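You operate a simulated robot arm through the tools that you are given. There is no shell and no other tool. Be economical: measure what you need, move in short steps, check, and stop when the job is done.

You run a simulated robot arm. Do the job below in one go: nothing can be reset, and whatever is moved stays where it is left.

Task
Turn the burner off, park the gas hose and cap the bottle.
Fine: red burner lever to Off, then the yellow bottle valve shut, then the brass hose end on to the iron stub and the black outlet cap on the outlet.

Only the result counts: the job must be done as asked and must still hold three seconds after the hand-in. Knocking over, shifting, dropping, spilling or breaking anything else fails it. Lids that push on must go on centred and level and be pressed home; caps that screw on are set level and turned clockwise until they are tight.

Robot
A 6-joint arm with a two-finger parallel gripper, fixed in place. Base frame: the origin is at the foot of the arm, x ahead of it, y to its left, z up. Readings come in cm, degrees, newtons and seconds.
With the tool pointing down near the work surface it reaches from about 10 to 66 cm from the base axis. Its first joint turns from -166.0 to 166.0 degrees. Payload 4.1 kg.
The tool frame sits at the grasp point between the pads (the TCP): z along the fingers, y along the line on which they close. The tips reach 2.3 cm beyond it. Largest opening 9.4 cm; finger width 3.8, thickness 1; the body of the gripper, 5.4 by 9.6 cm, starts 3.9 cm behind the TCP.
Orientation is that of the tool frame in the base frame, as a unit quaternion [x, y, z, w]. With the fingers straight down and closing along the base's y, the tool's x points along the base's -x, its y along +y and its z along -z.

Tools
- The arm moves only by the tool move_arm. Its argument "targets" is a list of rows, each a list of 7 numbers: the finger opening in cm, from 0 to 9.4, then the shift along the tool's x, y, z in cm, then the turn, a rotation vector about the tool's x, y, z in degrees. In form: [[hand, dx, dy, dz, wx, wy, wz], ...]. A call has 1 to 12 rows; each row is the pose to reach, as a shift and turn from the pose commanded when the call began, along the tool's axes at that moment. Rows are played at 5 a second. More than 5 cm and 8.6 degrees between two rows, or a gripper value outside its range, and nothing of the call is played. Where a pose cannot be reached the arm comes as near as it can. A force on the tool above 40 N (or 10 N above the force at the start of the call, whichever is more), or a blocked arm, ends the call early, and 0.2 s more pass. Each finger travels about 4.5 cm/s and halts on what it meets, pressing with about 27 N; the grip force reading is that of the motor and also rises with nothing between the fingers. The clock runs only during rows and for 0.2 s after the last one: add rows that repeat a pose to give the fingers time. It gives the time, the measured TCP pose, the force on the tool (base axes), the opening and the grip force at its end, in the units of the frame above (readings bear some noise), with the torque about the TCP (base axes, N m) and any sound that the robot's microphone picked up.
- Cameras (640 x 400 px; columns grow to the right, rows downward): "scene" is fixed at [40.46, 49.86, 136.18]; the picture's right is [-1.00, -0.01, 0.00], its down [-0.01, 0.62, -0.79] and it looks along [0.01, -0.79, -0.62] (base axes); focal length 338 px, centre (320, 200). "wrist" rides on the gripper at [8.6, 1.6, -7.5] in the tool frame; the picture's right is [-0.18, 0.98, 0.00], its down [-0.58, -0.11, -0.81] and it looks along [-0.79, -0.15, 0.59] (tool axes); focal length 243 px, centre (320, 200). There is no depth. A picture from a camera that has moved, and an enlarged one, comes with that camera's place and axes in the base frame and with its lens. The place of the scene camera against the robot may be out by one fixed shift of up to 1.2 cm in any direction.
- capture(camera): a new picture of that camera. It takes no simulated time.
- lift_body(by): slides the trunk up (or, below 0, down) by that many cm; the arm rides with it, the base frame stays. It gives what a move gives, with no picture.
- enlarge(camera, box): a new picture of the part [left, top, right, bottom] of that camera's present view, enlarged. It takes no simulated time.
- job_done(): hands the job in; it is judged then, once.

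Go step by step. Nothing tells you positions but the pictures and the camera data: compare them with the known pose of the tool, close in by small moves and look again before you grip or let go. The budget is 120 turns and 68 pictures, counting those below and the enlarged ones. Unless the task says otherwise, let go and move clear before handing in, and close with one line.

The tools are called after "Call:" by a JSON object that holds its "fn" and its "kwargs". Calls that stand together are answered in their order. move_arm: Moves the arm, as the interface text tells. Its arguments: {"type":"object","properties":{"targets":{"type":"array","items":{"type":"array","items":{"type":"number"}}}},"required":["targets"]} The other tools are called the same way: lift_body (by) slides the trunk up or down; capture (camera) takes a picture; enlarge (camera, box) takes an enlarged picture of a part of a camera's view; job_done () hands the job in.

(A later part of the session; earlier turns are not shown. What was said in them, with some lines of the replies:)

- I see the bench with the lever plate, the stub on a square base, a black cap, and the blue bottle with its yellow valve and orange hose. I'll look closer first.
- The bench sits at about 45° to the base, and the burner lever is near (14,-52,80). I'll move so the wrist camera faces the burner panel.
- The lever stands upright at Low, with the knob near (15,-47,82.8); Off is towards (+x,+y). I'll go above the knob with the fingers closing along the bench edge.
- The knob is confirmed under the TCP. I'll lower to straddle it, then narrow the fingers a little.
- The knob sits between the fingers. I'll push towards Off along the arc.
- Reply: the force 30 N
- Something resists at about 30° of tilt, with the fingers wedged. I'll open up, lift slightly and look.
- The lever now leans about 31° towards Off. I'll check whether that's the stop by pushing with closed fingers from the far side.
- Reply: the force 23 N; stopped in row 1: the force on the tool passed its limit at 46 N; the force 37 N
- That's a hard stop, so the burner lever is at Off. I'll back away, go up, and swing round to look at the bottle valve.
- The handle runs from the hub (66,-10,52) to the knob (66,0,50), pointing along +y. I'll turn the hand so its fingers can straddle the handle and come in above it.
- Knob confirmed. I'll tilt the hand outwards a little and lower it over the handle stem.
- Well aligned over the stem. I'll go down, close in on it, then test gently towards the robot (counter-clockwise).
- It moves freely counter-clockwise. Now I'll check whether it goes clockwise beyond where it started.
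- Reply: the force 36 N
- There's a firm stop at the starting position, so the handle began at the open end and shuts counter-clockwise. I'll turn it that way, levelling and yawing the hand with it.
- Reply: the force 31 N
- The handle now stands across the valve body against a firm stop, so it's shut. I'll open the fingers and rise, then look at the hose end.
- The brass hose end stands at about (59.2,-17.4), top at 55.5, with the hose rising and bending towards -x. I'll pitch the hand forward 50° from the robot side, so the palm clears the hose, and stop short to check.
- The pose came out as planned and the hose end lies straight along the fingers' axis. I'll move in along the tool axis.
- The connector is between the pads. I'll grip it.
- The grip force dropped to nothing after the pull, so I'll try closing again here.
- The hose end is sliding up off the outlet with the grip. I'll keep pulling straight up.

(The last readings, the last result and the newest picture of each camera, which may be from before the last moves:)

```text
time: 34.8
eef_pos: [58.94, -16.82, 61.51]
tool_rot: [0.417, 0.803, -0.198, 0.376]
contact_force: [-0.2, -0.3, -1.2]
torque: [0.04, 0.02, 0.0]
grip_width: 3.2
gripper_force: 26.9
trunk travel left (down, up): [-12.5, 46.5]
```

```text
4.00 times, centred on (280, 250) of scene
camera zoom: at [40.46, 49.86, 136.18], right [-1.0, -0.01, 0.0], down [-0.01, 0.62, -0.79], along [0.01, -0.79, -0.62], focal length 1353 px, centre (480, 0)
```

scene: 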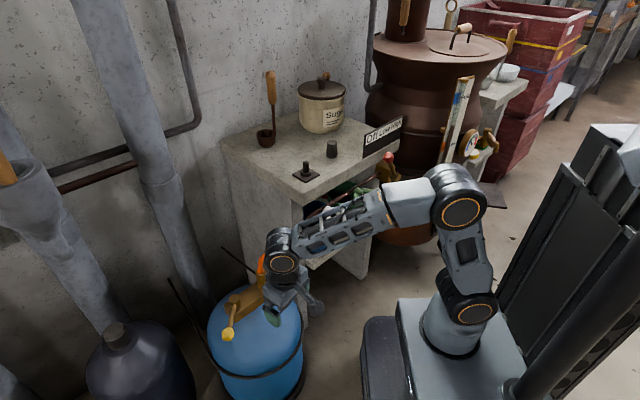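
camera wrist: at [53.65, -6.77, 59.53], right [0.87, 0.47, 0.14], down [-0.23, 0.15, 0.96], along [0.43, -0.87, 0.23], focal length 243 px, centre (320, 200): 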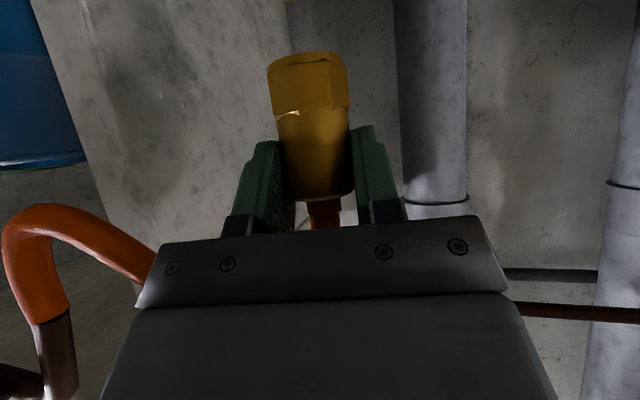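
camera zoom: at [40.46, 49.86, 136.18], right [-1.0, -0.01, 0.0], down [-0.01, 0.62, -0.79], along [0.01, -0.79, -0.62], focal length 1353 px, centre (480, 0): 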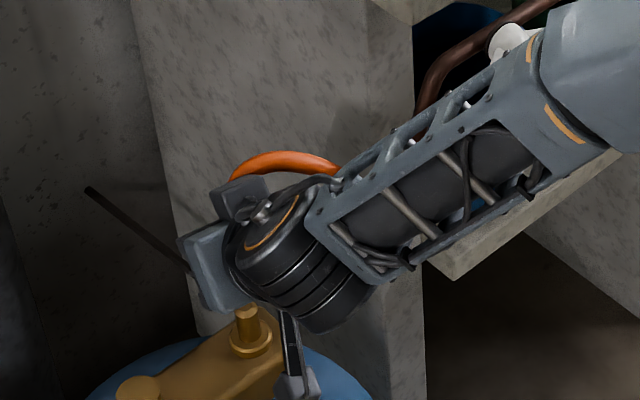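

The hose end is free, and the bare outlet pin shows smooth. I'll raise the trunk, then carry the hose end round the bench corner towards the stub.

Call:
{"fn": "lift_body", "kwargs": {"by": 22}}

Call:
{"fn": "move_arm", "kwargs": {"targets": [[0, -1.2, -2.5, -1.6, 0, 0, 0], [0, -2.5, -5, -3.3, 0, 0, 0], [0, -3.7, -7.6, -4.9, 0, 0, 0], [0, -5.2, -10.4, -3.9, 0, 0, 0], [0, -6.7, -13.1, -2.8, 0, 0, 0], [0, -8.3, -15.9, -1.8, 0, 0, 0], [0, -9.8, -18.7, -0.75, 0, 0, 0], [0, -9.8, -18.7, -0.75, 0, 0, 0]]}}

Call:
{"fn": "capture", "kwargs": {"camera": "wrist"}}

Call:
{"fn": "enlarge", "kwargs": {"camera": "scene", "box": [230, 100, 390, 200]}}

```text
time: 37.1
eef_pos: [58.83, -16.8, 83.39]
tool_rot: [0.417, 0.803, -0.199, 0.377]
contact_force: [-0.3, -0.4, -0.8]
torque: [0.0, 0.0, -0.01]
grip_width: 3.21
gripper_force: 27.0
trunk travel left (down, up): [-34.5, 24.5]
```

```text
time: 38.9
eef_pos: [46.66, -32.36, 91.6]
tool_rot: [0.417, 0.803, -0.199, 0.377]
contact_force: [-0.2, 1.0, -0.1]
torque: [0.01, 0.0, -0.01]
grip_width: 3.21
gripper_force: 27.4
trunk travel left (down, up): [-34.5, 24.5]
```

```text
26 pictures are left
camera wrist: at [41.47, -22.36, 89.58], right [0.87, 0.47, 0.14], down [-0.23, 0.15, 0.96], along [0.43, -0.87, 0.23], focal length 243 px, centre (320, 200)
```

wrist: 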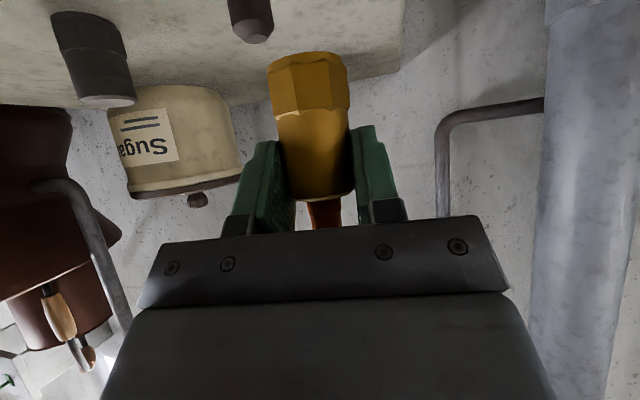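

```text
4.00 times, centred on (310, 150) of scene
camera zoom: at [40.46, 49.86, 136.18], right [-1.0, -0.01, 0.0], down [-0.01, 0.62, -0.79], along [0.01, -0.79, -0.62], focal length 1353 px, centre (360, 400)
```

zoom: 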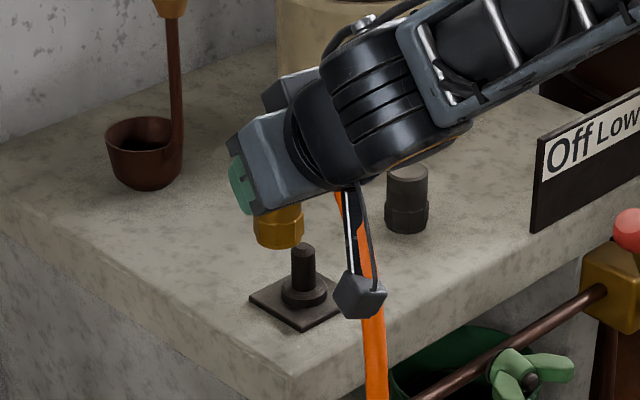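

Both the hose end and the stub are visible: the hose end bottom is about (47.3,-33.3,85.7) and the stub tip about (45.8,-36,83.5). I'll shift over it at the same height and compare.

Call:
{"fn": "move_arm", "kwargs": {"targets": [[0, -0.4, -1.3, 0.45, 0, 0, 0], [0, -0.77, -2.66, 0.91, 0, 0, 0], [0, -0.77, -2.66, 0.91, 0, 0, 0]]}}

Call:
{"fn": "enlarge", "kwargs": {"camera": "wrist", "box": [200, 0, 420, 138]}}

Call:
{"fn": "enlarge", "kwargs": {"camera": "scene", "box": [270, 135, 350, 185]}}

```text
time: 39.7
eef_pos: [45.15, -34.63, 91.62]
tool_rot: [0.417, 0.803, -0.199, 0.377]
contact_force: [-0.8, 0.3, -0.5]
torque: [0.02, 0.0, 0.0]
grip_width: 3.17
gripper_force: 27.4
trunk travel left (down, up): [-34.5, 24.5]
```

```text
2.90 times, centred on (310, 69) of wrist
camera zoom: at [40.03, -24.73, 89.64], right [0.87, 0.47, 0.14], down [-0.23, 0.15, 0.96], along [0.43, -0.87, 0.23], focal length 703 px, centre (349, 580)
```

zoom: 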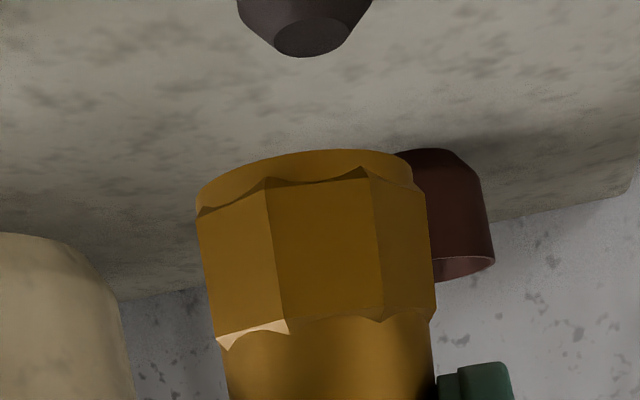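

```text
8.00 times, centred on (310, 160) of scene
camera zoom: at [40.46, 49.86, 136.18], right [-1.0, -0.01, 0.0], down [-0.01, 0.62, -0.79], along [0.01, -0.79, -0.62], focal length 2705 px, centre (400, 520)
```

zoom: 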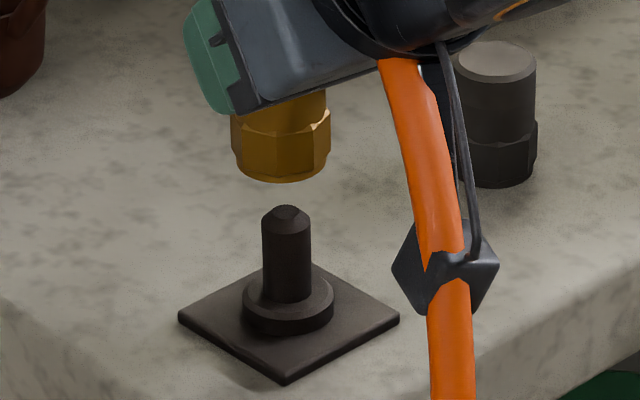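

I overshot in y: the stub is about 1.2 cm nearer the robot than the hose end, and 0.2 less in x. I'll correct and check again.

Call:
{"fn": "move_arm", "kwargs": {"targets": [[0, 0.36, 0.25, -0.43, 0, 0, 0], [0, 0.72, 0.5, -0.85, 0, 0, 0], [0, 0.72, 0.5, -0.85, 0, 0, 0]]}}

Call:
{"fn": "enlarge", "kwargs": {"camera": "wrist", "box": [200, 0, 420, 138]}}

Call:
{"fn": "enlarge", "kwargs": {"camera": "scene", "box": [270, 135, 350, 185]}}

```text
time: 40.5
eef_pos: [45.06, -33.43, 91.62]
tool_rot: [0.418, 0.803, -0.199, 0.376]
contact_force: [0.6, -0.7, 0.4]
torque: [-0.01, -0.05, -0.01]
grip_width: 3.19
gripper_force: 27.2
trunk travel left (down, up): [-34.5, 24.5]
```

```text
2.90 times, centred on (310, 69) of wrist
camera zoom: at [39.84, -23.34, 89.63], right [0.87, 0.47, 0.14], down [-0.23, 0.15, 0.96], along [0.43, -0.87, 0.23], focal length 703 px, centre (349, 580)
```

zoom: 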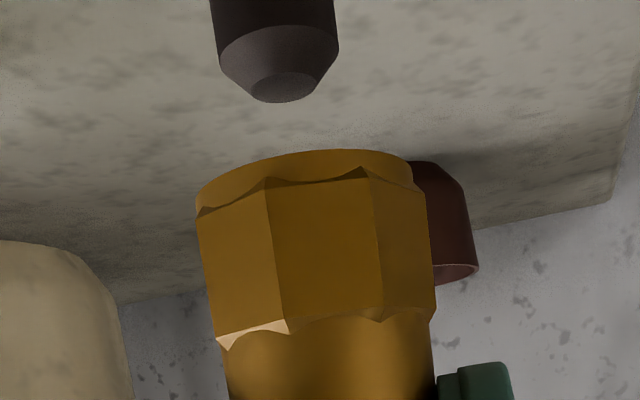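

```text
8.00 times, centred on (310, 160) of scene
camera zoom: at [40.46, 49.86, 136.18], right [-1.0, -0.01, 0.0], down [-0.01, 0.62, -0.79], along [0.01, -0.79, -0.62], focal length 2705 px, centre (400, 520)
```

zoom: 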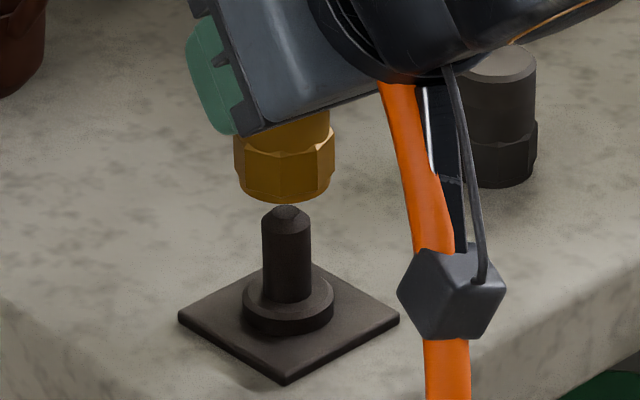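

Aligned in x. I'll lower to just above the stub tip to judge y directly.

Call:
{"fn": "move_arm", "kwargs": {"targets": [[0, 0.42, 0, 0.35, 0, 0, 0], [0, 0.8, 0, 0.67, 0, 0, 0], [0, 0.8, 0, 0.67, 0, 0, 0]]}}

Call:
{"fn": "enlarge", "kwargs": {"camera": "wrist", "box": [240, 0, 380, 88]}}

Call:
{"fn": "enlarge", "kwargs": {"camera": "scene", "box": [280, 145, 328, 175]}}

```text
time: 41.3
eef_pos: [45.13, -33.36, 90.58]
tool_rot: [0.416, 0.803, -0.198, 0.377]
contact_force: [-0.2, -0.3, -1.7]
torque: [-0.03, -0.02, -0.01]
grip_width: 3.21
gripper_force: 27.0
trunk travel left (down, up): [-34.5, 24.5]
```

```text
4.55 times, centred on (310, 44) of wrist
camera zoom: at [39.86, -23.49, 88.6], right [0.87, 0.47, 0.14], down [-0.23, 0.15, 0.96], along [0.43, -0.87, 0.23], focal length 1103 px, centre (366, 909)
```

zoom: 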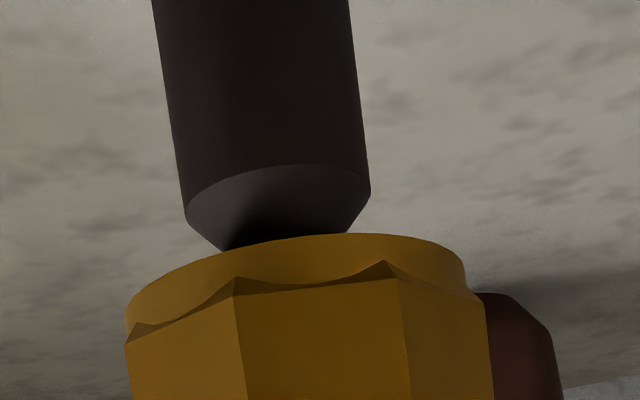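

```text
13.33 times, centred on (304, 160) of scene
camera zoom: at [40.46, 49.86, 136.18], right [-1.0, -0.01, 0.0], down [-0.01, 0.62, -0.79], along [0.01, -0.79, -0.62], focal length 4509 px, centre (533, 733)
```

zoom: 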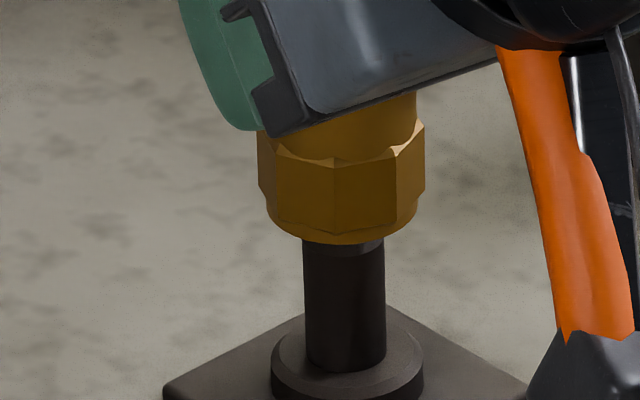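

Hose end and pin line up within about 1 mm in both views. I'll lower on slowly, watching the force.

Call:
{"fn": "move_arm", "kwargs": {"targets": [[0, 0.23, -0.05, 0.19, 0, 0, 0], [0, 0.46, -0.05, 0.39, 0, 0, 0], [0, 0.69, -0.05, 0.58, 0, 0, 0], [0, 0.92, -0.05, 0.77, 0, 0, 0]]}}

Call:
{"fn": "enlarge", "kwargs": {"camera": "scene", "box": [280, 145, 328, 175]}}

```text
time: 42.3
eef_pos: [44.9, -33.64, 89.45]
tool_rot: [0.417, 0.803, -0.199, 0.377]
contact_force: [0.9, -0.3, -0.6]
torque: [-0.05, -0.01, -0.02]
grip_width: 3.21
gripper_force: 27.0
trunk travel left (down, up): [-34.5, 24.5]
```

```text
13.33 times, centred on (304, 160) of scene
camera zoom: at [40.46, 49.86, 136.18], right [-1.0, -0.01, 0.0], down [-0.01, 0.62, -0.79], along [0.01, -0.79, -0.62], focal length 4509 px, centre (533, 733)
```

zoom: 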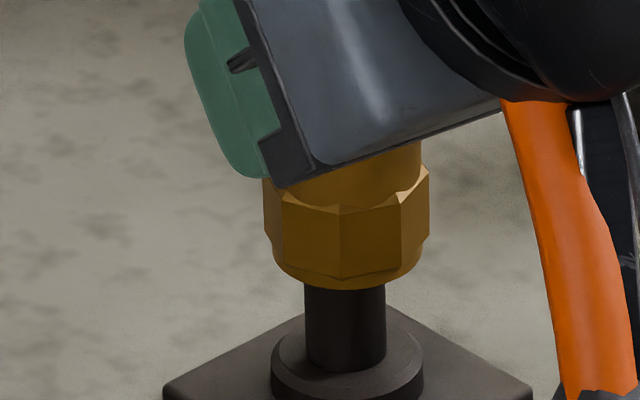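

Call:
{"fn": "move_arm", "kwargs": {"targets": [[0, 0.38, 0, 0.32, 0, 0, 0], [0, 0.77, 0, 0.64, 0, 0, 0], [0, 1.15, 0, 0.96, 0, 0, 0], [0, 1.45, 0, 1.22, 0, 0, 0], [0, 1.6, 0, 1.35, 0, 0, 0], [0, 1.75, 0, 1.48, 0, 0, 0], [0, 1.9, 0, 1.6, 0, 0, 0], [0, 2.05, 0, 1.73, 0, 0, 0]]}}

Call:
{"fn": "enlarge", "kwargs": {"camera": "scene", "box": [280, 145, 328, 175]}}

```text
time: 44.1
eef_pos: [45.04, -33.44, 86.66]
tool_rot: [0.418, 0.803, -0.199, 0.376]
contact_force: [0.6, 0.4, 0.6]
torque: [0.02, -0.01, 0.04]
grip_width: 3.21
gripper_force: 27.1
trunk travel left (down, up): [-34.5, 24.5]
```

```text
13.33 times, centred on (304, 160) of scene
camera zoom: at [40.46, 49.86, 136.18], right [-1.0, -0.01, 0.0], down [-0.01, 0.62, -0.79], along [0.01, -0.79, -0.62], focal length 4509 px, centre (533, 733)
```

zoom: 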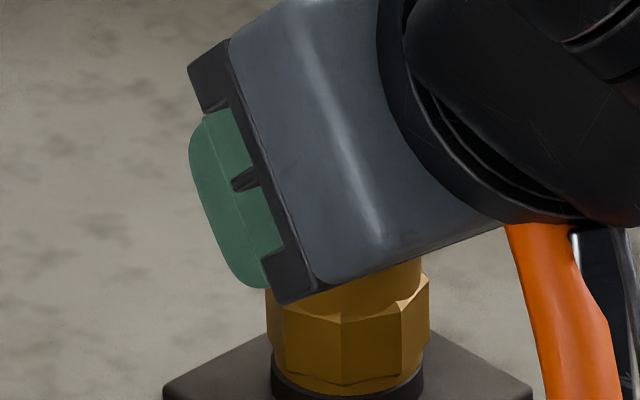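

Call:
{"fn": "move_arm", "kwargs": {"targets": [[0, 0.11, 0, 0.1, 0, 0, 0], [0, 0.23, 0, 0.19, 0, 0, 0], [0, 0.34, 0, 0.29, 0, 0, 0], [0, 0.46, 0, 0.38, 0, 0, 0]]}}

```text
time: 45.1
eef_pos: [45.04, -33.53, 86.29]
tool_rot: [0.417, 0.802, -0.2, 0.379]
contact_force: [1.7, -1.5, 23.3]
torque: [-0.12, -0.14, -0.05]
grip_width: 3.24
gripper_force: 27.0
trunk travel left (down, up): [-34.5, 24.5]
```

It's now pressing on something solid with 23 N. I'll look.

Call:
{"fn": "enlarge", "kwargs": {"camera": "scene", "box": [280, 150, 328, 180]}}

```text
13.33 times, centred on (304, 165) of scene
camera zoom: at [40.46, 49.86, 136.18], right [-1.0, -0.01, 0.0], down [-0.01, 0.62, -0.79], along [0.01, -0.79, -0.62], focal length 4509 px, centre (533, 667)
```

zoom: 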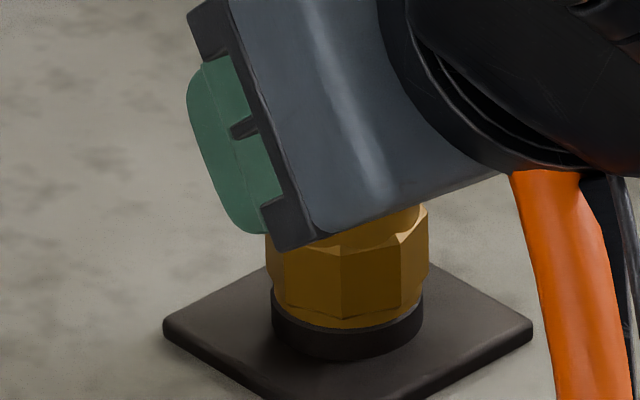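

The hose end sits level on the stub's collar. I'll release and back out along the tool axis.

Call:
{"fn": "move_arm", "kwargs": {"targets": [[3.2, -0.25, 0, -0.2, 0, 0, 0], [5, -0.25, 0, -0.2, 0, 0, 0], [6.5, -0.25, 0, -0.2, 0, 0, 0], [6.5, -0.25, 0, -3, 0, 0, 0], [6.5, -0.25, 0, -6, 0, 0, 0], [6.5, -0.25, 0, -10, 0, 0, 0], [6.5, -0.25, 0, -13, 0, 0, 0]]}}

Call:
{"fn": "capture", "kwargs": {"camera": "scene"}}

Call:
{"fn": "capture", "kwargs": {"camera": "wrist"}}

```text
time: 46.7
eef_pos: [39.19, -25.39, 94.46]
tool_rot: [0.416, 0.803, -0.199, 0.377]
contact_force: [0.7, 0.4, -0.2]
torque: [-0.04, -0.01, 0.03]
grip_width: 6.51
gripper_force: 0.0
trunk travel left (down, up): [-34.5, 24.5]
```

```text
15 pictures are left
```

scene: 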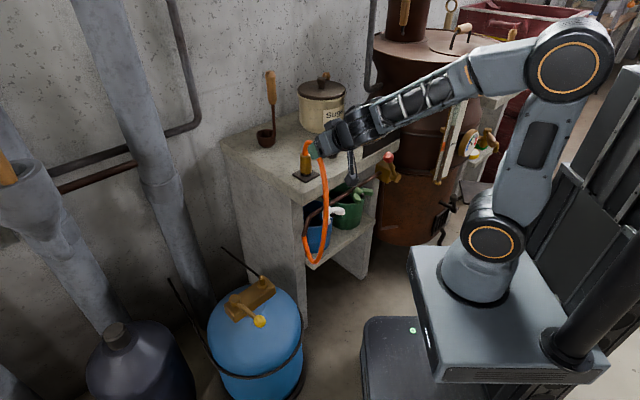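

```text
14 pictures are left
camera wrist: at [34.06, -15.42, 92.57], right [0.87, 0.47, 0.14], down [-0.23, 0.15, 0.96], along [0.43, -0.87, 0.23], focal length 243 px, centre (320, 200)
```

wrist: 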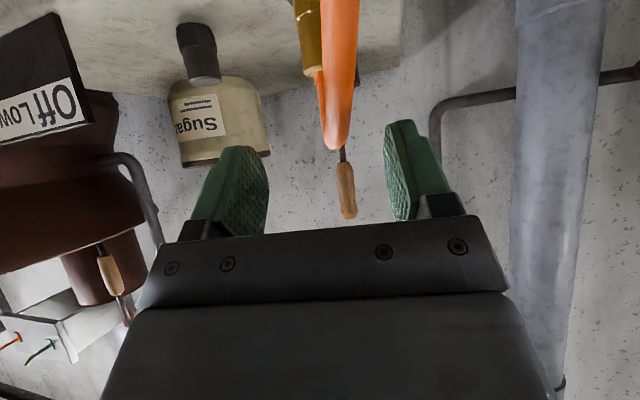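

The hose end stays parked. The cap is at about (37.8,-46.3), 79 to 84 high. I'll back off, bring the hand upright and go above the cap.

Call:
{"fn": "move_arm", "kwargs": {"targets": [[7, 0, 0, -4, 0, 0, 0], [7, -2.3, 0, -6, 0, 8, 0], [7, -2.3, 0, -6, 0, 16, 0], [7, -2.3, 0, -6, 0, 24, 0], [7, -2.3, 0, -6, 0, 32, 0], [7, -2.3, 0, -6, 0, 40, 0], [7, -2.3, 0, -6, 0, 48, 0], [7, -2.3, 0, -6, 0, 50, 0]]}}

```text
time: 48.5
eef_pos: [37.6, -22.69, 100.15]
tool_rot: [0.462, 0.887, -0.003, 0.0]
contact_force: [-0.2, -0.3, 0.2]
torque: [0.01, -0.01, 0.03]
grip_width: 6.99
gripper_force: 0.0
trunk travel left (down, up): [-34.5, 24.5]
```

Call:
{"fn": "move_arm", "kwargs": {"targets": [[7, -3.9, -2.7, 0, 0, 0, 0], [7, -7.8, -5.4, 0, 0, 0, 0], [7, -11.7, -8.1, 0, 0, 0, 0], [7, -15.6, -10.8, 0, 0, 0, 0], [7, -19.4, -13.4, 1, 0, 0, 0], [7, -19.4, -13.4, 5, 0, 0, 0], [7, -19.4, -13.4, 9, 0, 0, 0], [7, -19.4, -13.4, 9, 0, 0, 0]]}}

Call:
{"fn": "capture", "kwargs": {"camera": "wrist"}}

```text
time: 50.3
eef_pos: [37.88, -46.27, 91.64]
tool_rot: [0.461, 0.887, -0.005, 0.001]
contact_force: [0.0, -0.3, -0.1]
torque: [0.01, 0.02, -0.02]
grip_width: 7.01
gripper_force: 0.1
trunk travel left (down, up): [-34.5, 24.5]
```

```text
13 pictures are left
camera wrist: at [34.23, -38.33, 98.97], right [0.91, 0.41, 0.0], down [0.24, -0.53, 0.81], along [0.33, -0.74, -0.59], focal length 243 px, centre (320, 200)
```

wrist: 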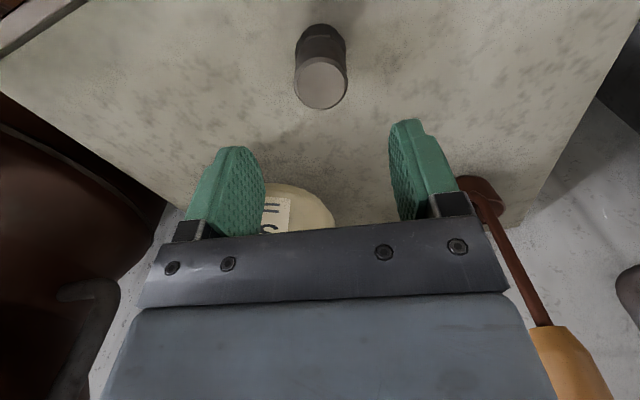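

The cap is right below. I'll nudge to centre, go down over it and grip.

Call:
{"fn": "move_arm", "kwargs": {"targets": [[7, 0.45, 0.14, 2.5, 0, 0, 0], [7, 0.45, 0.14, 5, 0, 0, 0], [7, 0.45, 0.14, 7.6, 0, 0, 0], [4, 0.45, 0.14, 7.6, 0, 0, 0], [2, 0.45, 0.14, 7.6, 0, 0, 0], [0, 0.45, 0.14, 7.6, 0, 0, 0], [0, 0.45, 0.14, 7.6, 0, 0, 0], [0, 0.45, 0.14, 7.6, 0, 0, 0]]}}

Call:
{"fn": "capture", "kwargs": {"camera": "wrist"}}

```text
time: 52.1
eef_pos: [37.59, -45.96, 83.86]
tool_rot: [0.461, 0.887, -0.005, 0.002]
contact_force: [-0.5, 0.5, -0.3]
torque: [0.01, 0.0, 0.01]
grip_width: 3.17
gripper_force: 27.4
trunk travel left (down, up): [-34.5, 24.5]
```

```text
12 pictures are left
camera wrist: at [33.9, -38.11, 91.23], right [0.91, 0.41, 0.0], down [0.24, -0.53, 0.81], along [0.33, -0.74, -0.59], focal length 243 px, centre (320, 200)
```

wrist: 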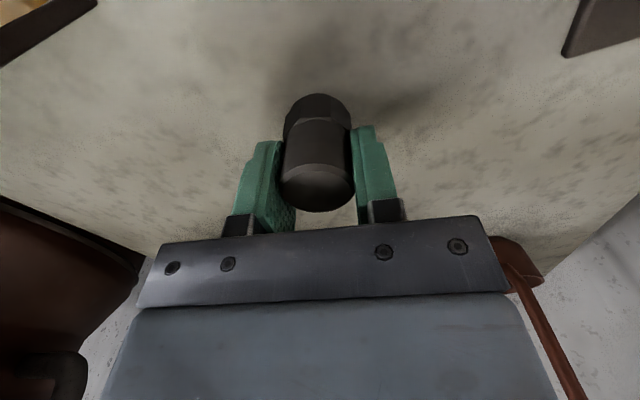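

The cap is gripped square. I'll lift it, carry it back and round, clear of the parked hose, towards the bottle.

Call:
{"fn": "move_arm", "kwargs": {"targets": [[0, 0, 0, -4, 0, 0, 0], [0, 0, 0, -8, 0, 0, 0], [0, 0, 0, -12, 0, 0, 0], [0, 0, 0, -16, 0, 0, 0], [0, 4.5, 0, -16, 0, 0, 0], [0, 9, 0, -16, 0, 0, 0], [0, 13.5, 0, -16, 0, 0, 0], [0, 18, 0, -16, 0, 0, 0], [0, 22, 0, -16, 0, 0, 0], [0, 22, 4.5, -16, 0, 0, 0], [0, 22, 9, -16, 0, 0, 0]]}}

Call:
{"fn": "move_arm", "kwargs": {"targets": [[0, 0, 4.5, 0, 0, 0, 0], [0, 0, 9, 0, 0, 0, 0], [0, 0, 13.5, 0, 0, 0, 0], [0, 0, 18, 0, 0, 0, 0], [0, 0, 22, 0, 0, 0, 0], [0, -2, 25.5, 0, 0, 0, 0]]}}

Call:
{"fn": "lift_body", "kwargs": {"by": -30}}

Call:
{"fn": "capture", "kwargs": {"camera": "wrist"}}

```text
time: 54.5
eef_pos: [32.22, -22.71, 99.31]
tool_rot: [0.461, 0.887, -0.004, 0.002]
contact_force: [0.2, 0.2, -0.9]
torque: [-0.01, -0.02, 0.02]
grip_width: 3.14
gripper_force: 27.3
trunk travel left (down, up): [-34.5, 24.5]
```

```text
time: 55.9
eef_pos: [54.54, -9.59, 99.36]
tool_rot: [0.461, 0.887, -0.004, 0.002]
contact_force: [-0.2, 0.3, -0.6]
torque: [-0.02, -0.02, 0.03]
grip_width: 3.17
gripper_force: 26.9
trunk travel left (down, up): [-34.5, 24.5]
```

```text
time: 58.9
eef_pos: [54.43, -9.43, 69.31]
tool_rot: [0.462, 0.887, -0.004, 0.001]
contact_force: [0.2, 0.7, -0.4]
torque: [0.0, -0.01, 0.0]
grip_width: 3.19
gripper_force: 27.0
trunk travel left (down, up): [-4.5, 54.5]
```

```text
11 pictures are left
camera wrist: at [50.75, -1.67, 76.7], right [0.91, 0.41, 0.0], down [0.24, -0.53, 0.81], along [0.33, -0.74, -0.59], focal length 243 px, centre (320, 200)
```

wrist: 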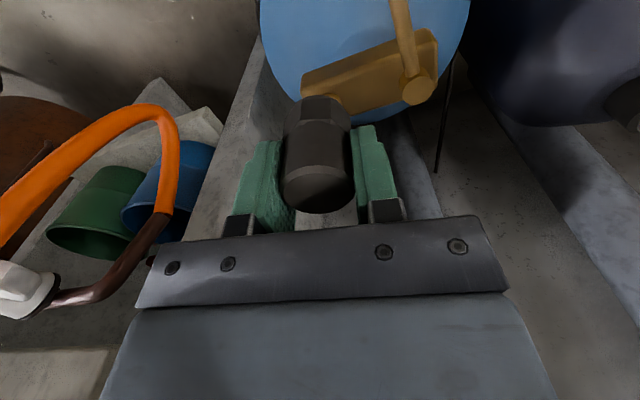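

I'll move above the bare outlet, staying a couple of centimetres clear of it.

Call:
{"fn": "move_arm", "kwargs": {"targets": [[0, -3, -0.2, 2, 0, 0, 0], [0, -6, -0.45, 4, 0, 0, 0], [0, -8.94, -0.69, 6, 0, 0, 0], [0, -8.94, -0.69, 8.6, 0, 0, 0], [0, -8.94, -0.69, 8.6, 0, 0, 0]]}}

Call:
{"fn": "enlarge", "kwargs": {"camera": "wrist", "box": [220, 20, 420, 145]}}

Call:
{"fn": "enlarge", "kwargs": {"camera": "scene", "box": [200, 230, 328, 310]}}

```text
time: 60.1
eef_pos: [59.21, -17.48, 60.65]
tool_rot: [0.462, 0.887, -0.004, 0.002]
contact_force: [0.4, 0.2, 0.1]
torque: [0.0, -0.02, 0.01]
grip_width: 3.15
gripper_force: 26.8
trunk travel left (down, up): [-4.5, 54.5]
```

```text
3.20 times, centred on (320, 82) of wrist
camera zoom: at [55.49, -9.55, 68.05], right [0.91, 0.41, 0.0], down [0.24, -0.53, 0.81], along [0.33, -0.74, -0.59], focal length 776 px, centre (320, 576)
```

zoom: 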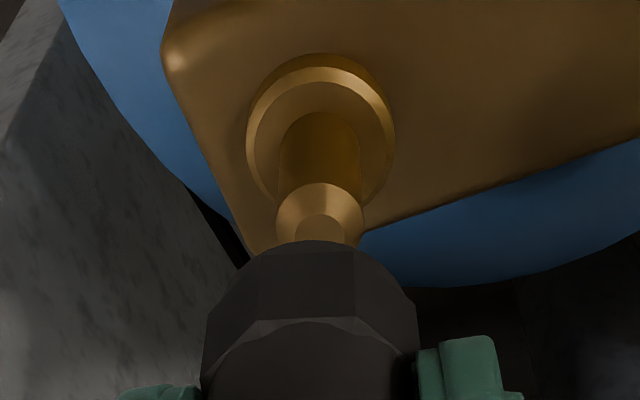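

```text
5.00 times, centred on (264, 270) of scene
camera zoom: at [40.46, 49.86, 136.18], right [-1.0, -0.01, 0.0], down [-0.01, 0.62, -0.79], along [0.01, -0.79, -0.62], focal length 1691 px, centre (600, -150)
```

zoom: 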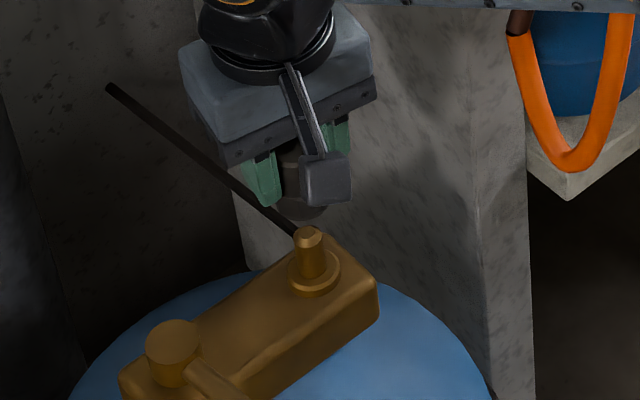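

The cap is about 1.5 mm to one side and 2–3 mm too far out. I'll correct, lower a bit and look again.

Call:
{"fn": "move_arm", "kwargs": {"targets": [[0, 0.2, 0.2, 0.8, 0, 0, 0], [0, 0.2, 0.2, 1.9, 0, 0, 0], [0, 0.2, 0.2, 1.9, 0, 0, 0]]}}

Call:
{"fn": "enlarge", "kwargs": {"camera": "wrist", "box": [240, 30, 400, 130]}}

Call:
{"fn": "enlarge", "kwargs": {"camera": "scene", "box": [230, 250, 294, 290]}}

```text
time: 60.9
eef_pos: [59.26, -17.18, 58.78]
tool_rot: [0.462, 0.887, -0.005, 0.001]
contact_force: [1.2, -0.5, -1.0]
torque: [-0.03, 0.01, 0.01]
grip_width: 3.17
gripper_force: 26.8
trunk travel left (down, up): [-4.5, 54.5]
```

```text
4.00 times, centred on (320, 80) of wrist
camera zoom: at [55.47, -9.37, 66.11], right [0.91, 0.41, 0.0], down [0.24, -0.53, 0.81], along [0.33, -0.74, -0.59], focal length 970 px, centre (320, 680)
```

zoom: 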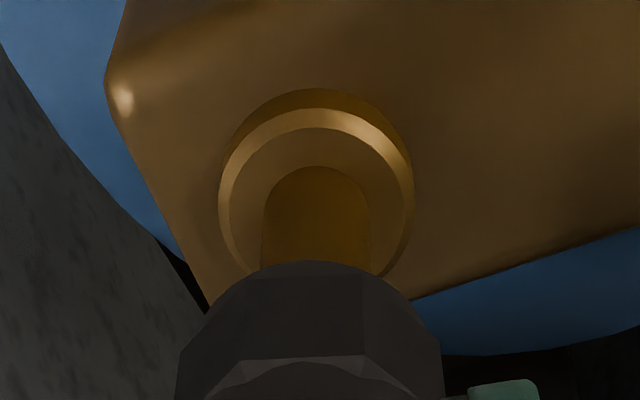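

```text
10.00 times, centred on (262, 270) of scene
camera zoom: at [40.46, 49.86, 136.18], right [-1.0, -0.01, 0.0], down [-0.01, 0.62, -0.79], along [0.01, -0.79, -0.62], focal length 3382 px, centre (900, -500)
```

zoom: 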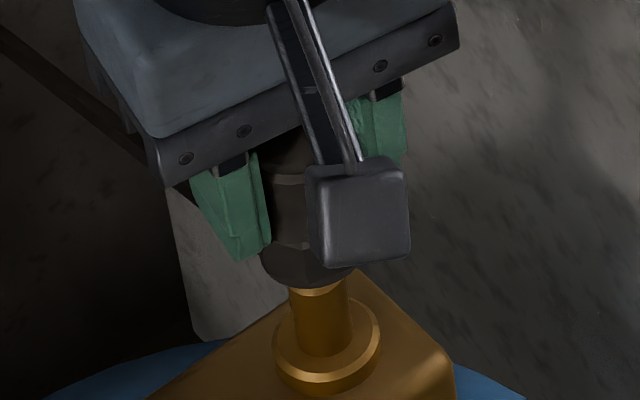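

Aligned within about 1 mm by the wrist view. I'll lower gently, watching force.

Call:
{"fn": "move_arm", "kwargs": {"targets": [[0, 0.08, 0.04, 0.4, 0, 0, 0], [0, 0.08, 0.04, 0.8, 0, 0, 0], [0, 0.08, 0.04, 1.1, 0, 0, 0], [0, 0.08, 0.04, 1.4, 0, 0, 0], [0, 0.08, 0.04, 1.7, 0, 0, 0], [0, 0.08, 0.04, 2.0, 0, 0, 0]]}}

Call:
{"fn": "enlarge", "kwargs": {"camera": "scene", "box": [230, 250, 294, 290]}}

```text
time: 62.3
eef_pos: [58.98, -16.97, 56.94]
tool_rot: [0.462, 0.887, -0.004, 0.004]
contact_force: [2.7, -2.4, 4.6]
torque: [-0.11, -0.1, 0.03]
grip_width: 3.13
gripper_force: 26.6
trunk travel left (down, up): [-4.5, 54.5]
```

```text
10.00 times, centred on (262, 270) of scene
camera zoom: at [40.46, 49.86, 136.18], right [-1.0, -0.01, 0.0], down [-0.01, 0.62, -0.79], along [0.01, -0.79, -0.62], focal length 3382 px, centre (900, -500)
```

zoom: 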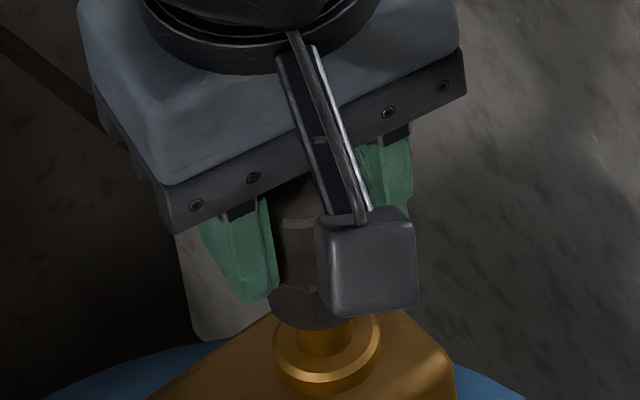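

The cap is over the pin with light side contact. I'll ease back the 1 mm and press on down.

Call:
{"fn": "move_arm", "kwargs": {"targets": [[0, -0.1, 0, 0, 0, 0, 0], [0, -0.1, 0, 0.4, 0, 0, 0], [0, -0.1, 0, 0.8, 0, 0, 0], [0, -0.1, 0, 1.2, 0, 0, 0], [0, -0.1, 0, 1.5, 0, 0, 0]]}}

```text
time: 63.5
eef_pos: [59.12, -17.17, 55.33]
tool_rot: [0.462, 0.887, -0.004, 0.002]
contact_force: [10.8, -13.2, 5.8]
torque: [-0.33, -0.29, 0.01]
grip_width: 3.17
gripper_force: 27.0
trunk travel left (down, up): [-4.5, 54.5]
```

Call:
{"fn": "move_arm", "kwargs": {"targets": [[0, -0.1, 0, 0, 0, 0, 0], [0, -0.2, 0, 0, 0, 0, 0], [0, -0.2, 0, 0, 0, 0, 0]]}}

```text
time: 64.3
eef_pos: [59.17, -17.37, 55.15]
tool_rot: [0.462, 0.887, -0.004, 0.0]
contact_force: [0.1, 0.0, 0.6]
torque: [0.02, 0.01, -0.04]
grip_width: 3.16
gripper_force: 27.1
trunk travel left (down, up): [-4.5, 54.5]
```

Side force is gone. Now I'll press it home.

Call:
{"fn": "move_arm", "kwargs": {"targets": [[0, 0, 0, 0.2, 0, 0, 0], [0, 0, 0, 0.35, 0, 0, 0], [0, 0, 0, 0.5, 0, 0, 0], [0, 0, 0, 0.65, 0, 0, 0], [0, 0, 0, 0.8, 0, 0, 0]]}}

Call:
{"fn": "capture", "kwargs": {"camera": "wrist"}}

```text
time: 65.5
eef_pos: [59.23, -17.48, 54.68]
tool_rot: [0.462, 0.887, -0.005, 0.002]
contact_force: [-0.3, 0.7, -0.8]
torque: [0.02, 0.02, 0.02]
grip_width: 3.13
gripper_force: 27.1
trunk travel left (down, up): [-4.5, 54.5]
```

```text
5 pictures are left
camera wrist: at [55.51, -9.48, 61.93], right [0.91, 0.41, 0.0], down [0.24, -0.53, 0.81], along [0.33, -0.74, -0.59], focal length 243 px, centre (320, 200)
```

wrist: 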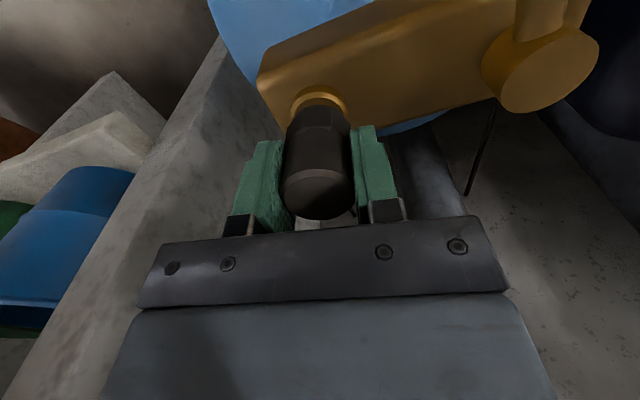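

Call:
{"fn": "move_arm", "kwargs": {"targets": [[0, 0, 0, 0.15, 0, 0, 0], [0, 0, 0, 0.3, 0, 0, 0], [0, 0, 0, 0.45, 0, 0, 0], [0, 0, 0, 0.6, 0, 0, 0]]}}

```text
time: 66.5
eef_pos: [59.17, -17.34, 54.01]
tool_rot: [0.462, 0.887, -0.004, 0.001]
contact_force: [0.5, -0.1, -0.4]
torque: [0.01, -0.02, -0.04]
grip_width: 3.15
gripper_force: 27.0
trunk travel left (down, up): [-4.5, 54.5]
```

Call:
{"fn": "move_arm", "kwargs": {"targets": [[0, 0, 0, 0.15, 0, 0, 0], [0, 0, 0, 0.3, 0, 0, 0], [0, 0, 0, 0.45, 0, 0, 0], [0, 0, 0, 0.6, 0, 0, 0]]}}

```text
time: 67.5
eef_pos: [59.26, -17.34, 53.76]
tool_rot: [0.462, 0.887, -0.003, 0.006]
contact_force: [-2.1, 2.9, 26.2]
torque: [0.47, 0.29, 0.04]
grip_width: 3.17
gripper_force: 26.7
trunk travel left (down, up): [-4.5, 54.5]
```

Firm contact at 26 N. I'll check that it's seated level on the collar.

Call:
{"fn": "enlarge", "kwargs": {"camera": "wrist", "box": [240, 50, 400, 150]}}

```text
4.00 times, centred on (320, 100) of wrist
camera zoom: at [55.51, -9.38, 61.11], right [0.91, 0.41, 0.0], down [0.24, -0.53, 0.81], along [0.34, -0.74, -0.58], focal length 970 px, centre (320, 600)
```

zoom: 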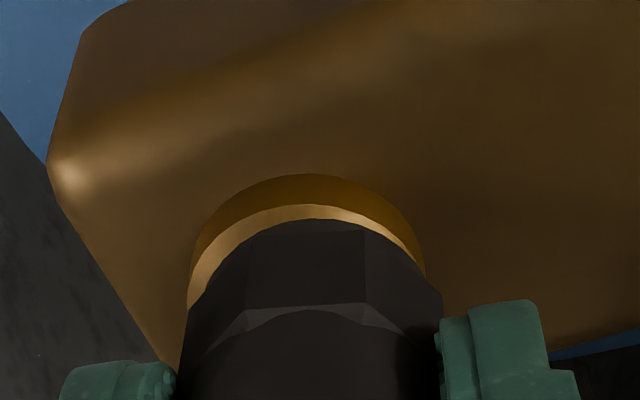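

The cap sits flush and centred on the collar. I'll let go and rise clear.

Call:
{"fn": "move_arm", "kwargs": {"targets": [[3.2, 0, 0, -0.2, 0, 0, 0], [5, 0, 0, -0.2, 0, 0, 0], [6.5, 0, 0, -0.2, 0, 0, 0], [6.5, 0, 0, -3, 0, 0, 0], [6.5, 0, 0, -7, 0, 0, 0], [6.5, 3, 0, -11, 0, 0, 0], [6.5, 8, 3, -13, 0, 0, 0], [6.5, 11, 6, -15, 0, 0, 0]]}}

Call:
{"fn": "capture", "kwargs": {"camera": "wrist"}}

Call:
{"fn": "capture", "kwargs": {"camera": "scene"}}

```text
refused: row 7 steps farther than a row can; nothing moved
```

```text
3 pictures are left
camera wrist: at [55.51, -9.38, 61.11], right [0.91, 0.41, 0.0], down [0.24, -0.53, 0.81], along [0.34, -0.74, -0.58], focal length 243 px, centre (320, 200)
```

wrist: 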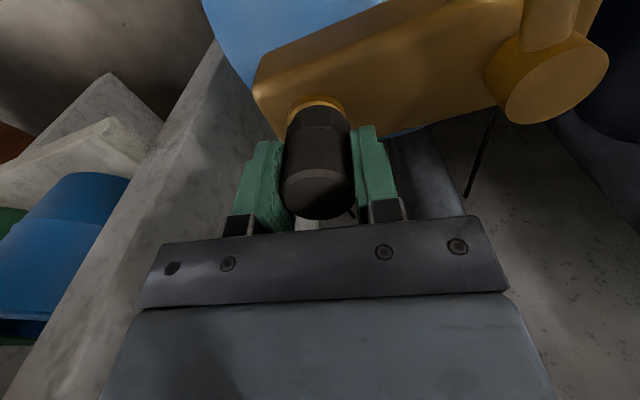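

```text
2 pictures are left
```

scene: 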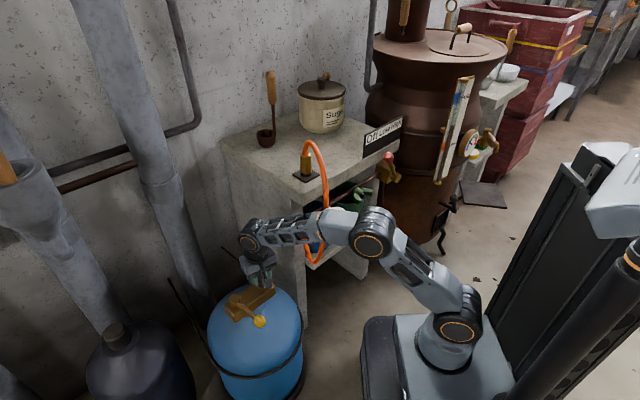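

A step was too long and nothing moved. I'll repeat the release with shorter steps.

Call:
{"fn": "move_arm", "kwargs": {"targets": [[3.2, 0, 0, -0.2, 0, 0, 0], [5, 0, 0, -0.2, 0, 0, 0], [6.5, 0, 0, -0.2, 0, 0, 0], [6.5, 0, 0, -3, 0, 0, 0], [6.5, 0, 0, -7, 0, 0, 0], [6.5, 2, 1, -11, 0, 0, 0], [6.5, 5, 3, -13, 0, 0, 0], [6.5, 8, 6, -14, 0, 0, 0]]}}

Call:
{"fn": "capture", "kwargs": {"camera": "wrist"}}

```text
time: 69.3
eef_pos: [59.29, -6.93, 67.54]
tool_rot: [0.462, 0.887, -0.003, 0.002]
contact_force: [0.0, -0.4, 0.0]
torque: [0.0, -0.02, -0.01]
grip_width: 6.48
gripper_force: 0.0
trunk travel left (down, up): [-4.5, 54.5]
```

```text
1 pictures are left
camera wrist: at [55.62, 0.94, 74.87], right [0.91, 0.41, 0.0], down [0.24, -0.53, 0.81], along [0.33, -0.74, -0.59], focal length 243 px, centre (320, 200)
```

wrist: 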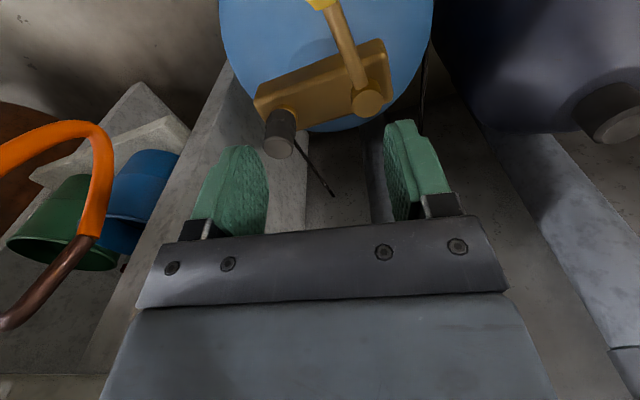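

The cap is on and the valve handle still stands across the body. I'll take a last look at the bench.

Call:
{"fn": "enlarge", "kwargs": {"camera": "scene", "box": [220, 110, 420, 235]}}

```text
3.20 times, centred on (320, 172) of scene
camera zoom: at [40.46, 49.86, 136.18], right [-1.0, -0.01, 0.0], down [-0.01, 0.62, -0.79], along [0.01, -0.79, -0.62], focal length 1082 px, centre (320, 288)
```

zoom: 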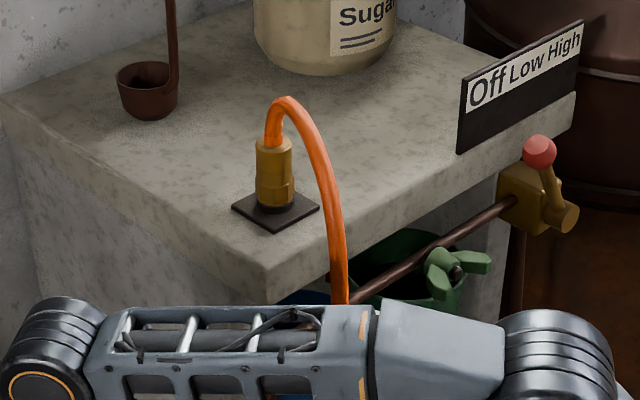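

The burner lever leans at Off, the hose end is seated on the stub, the valve is shut and the cap is on. The hand is clear, so I'm handing in.

Call:
{"fn": "job_done", "kwargs": {}}

```text
The job is handed in.
```

The burner is off, the bottle valve is shut, the brass hose end is pressed onto the iron stub, and the black cap is pressed onto the outlet.
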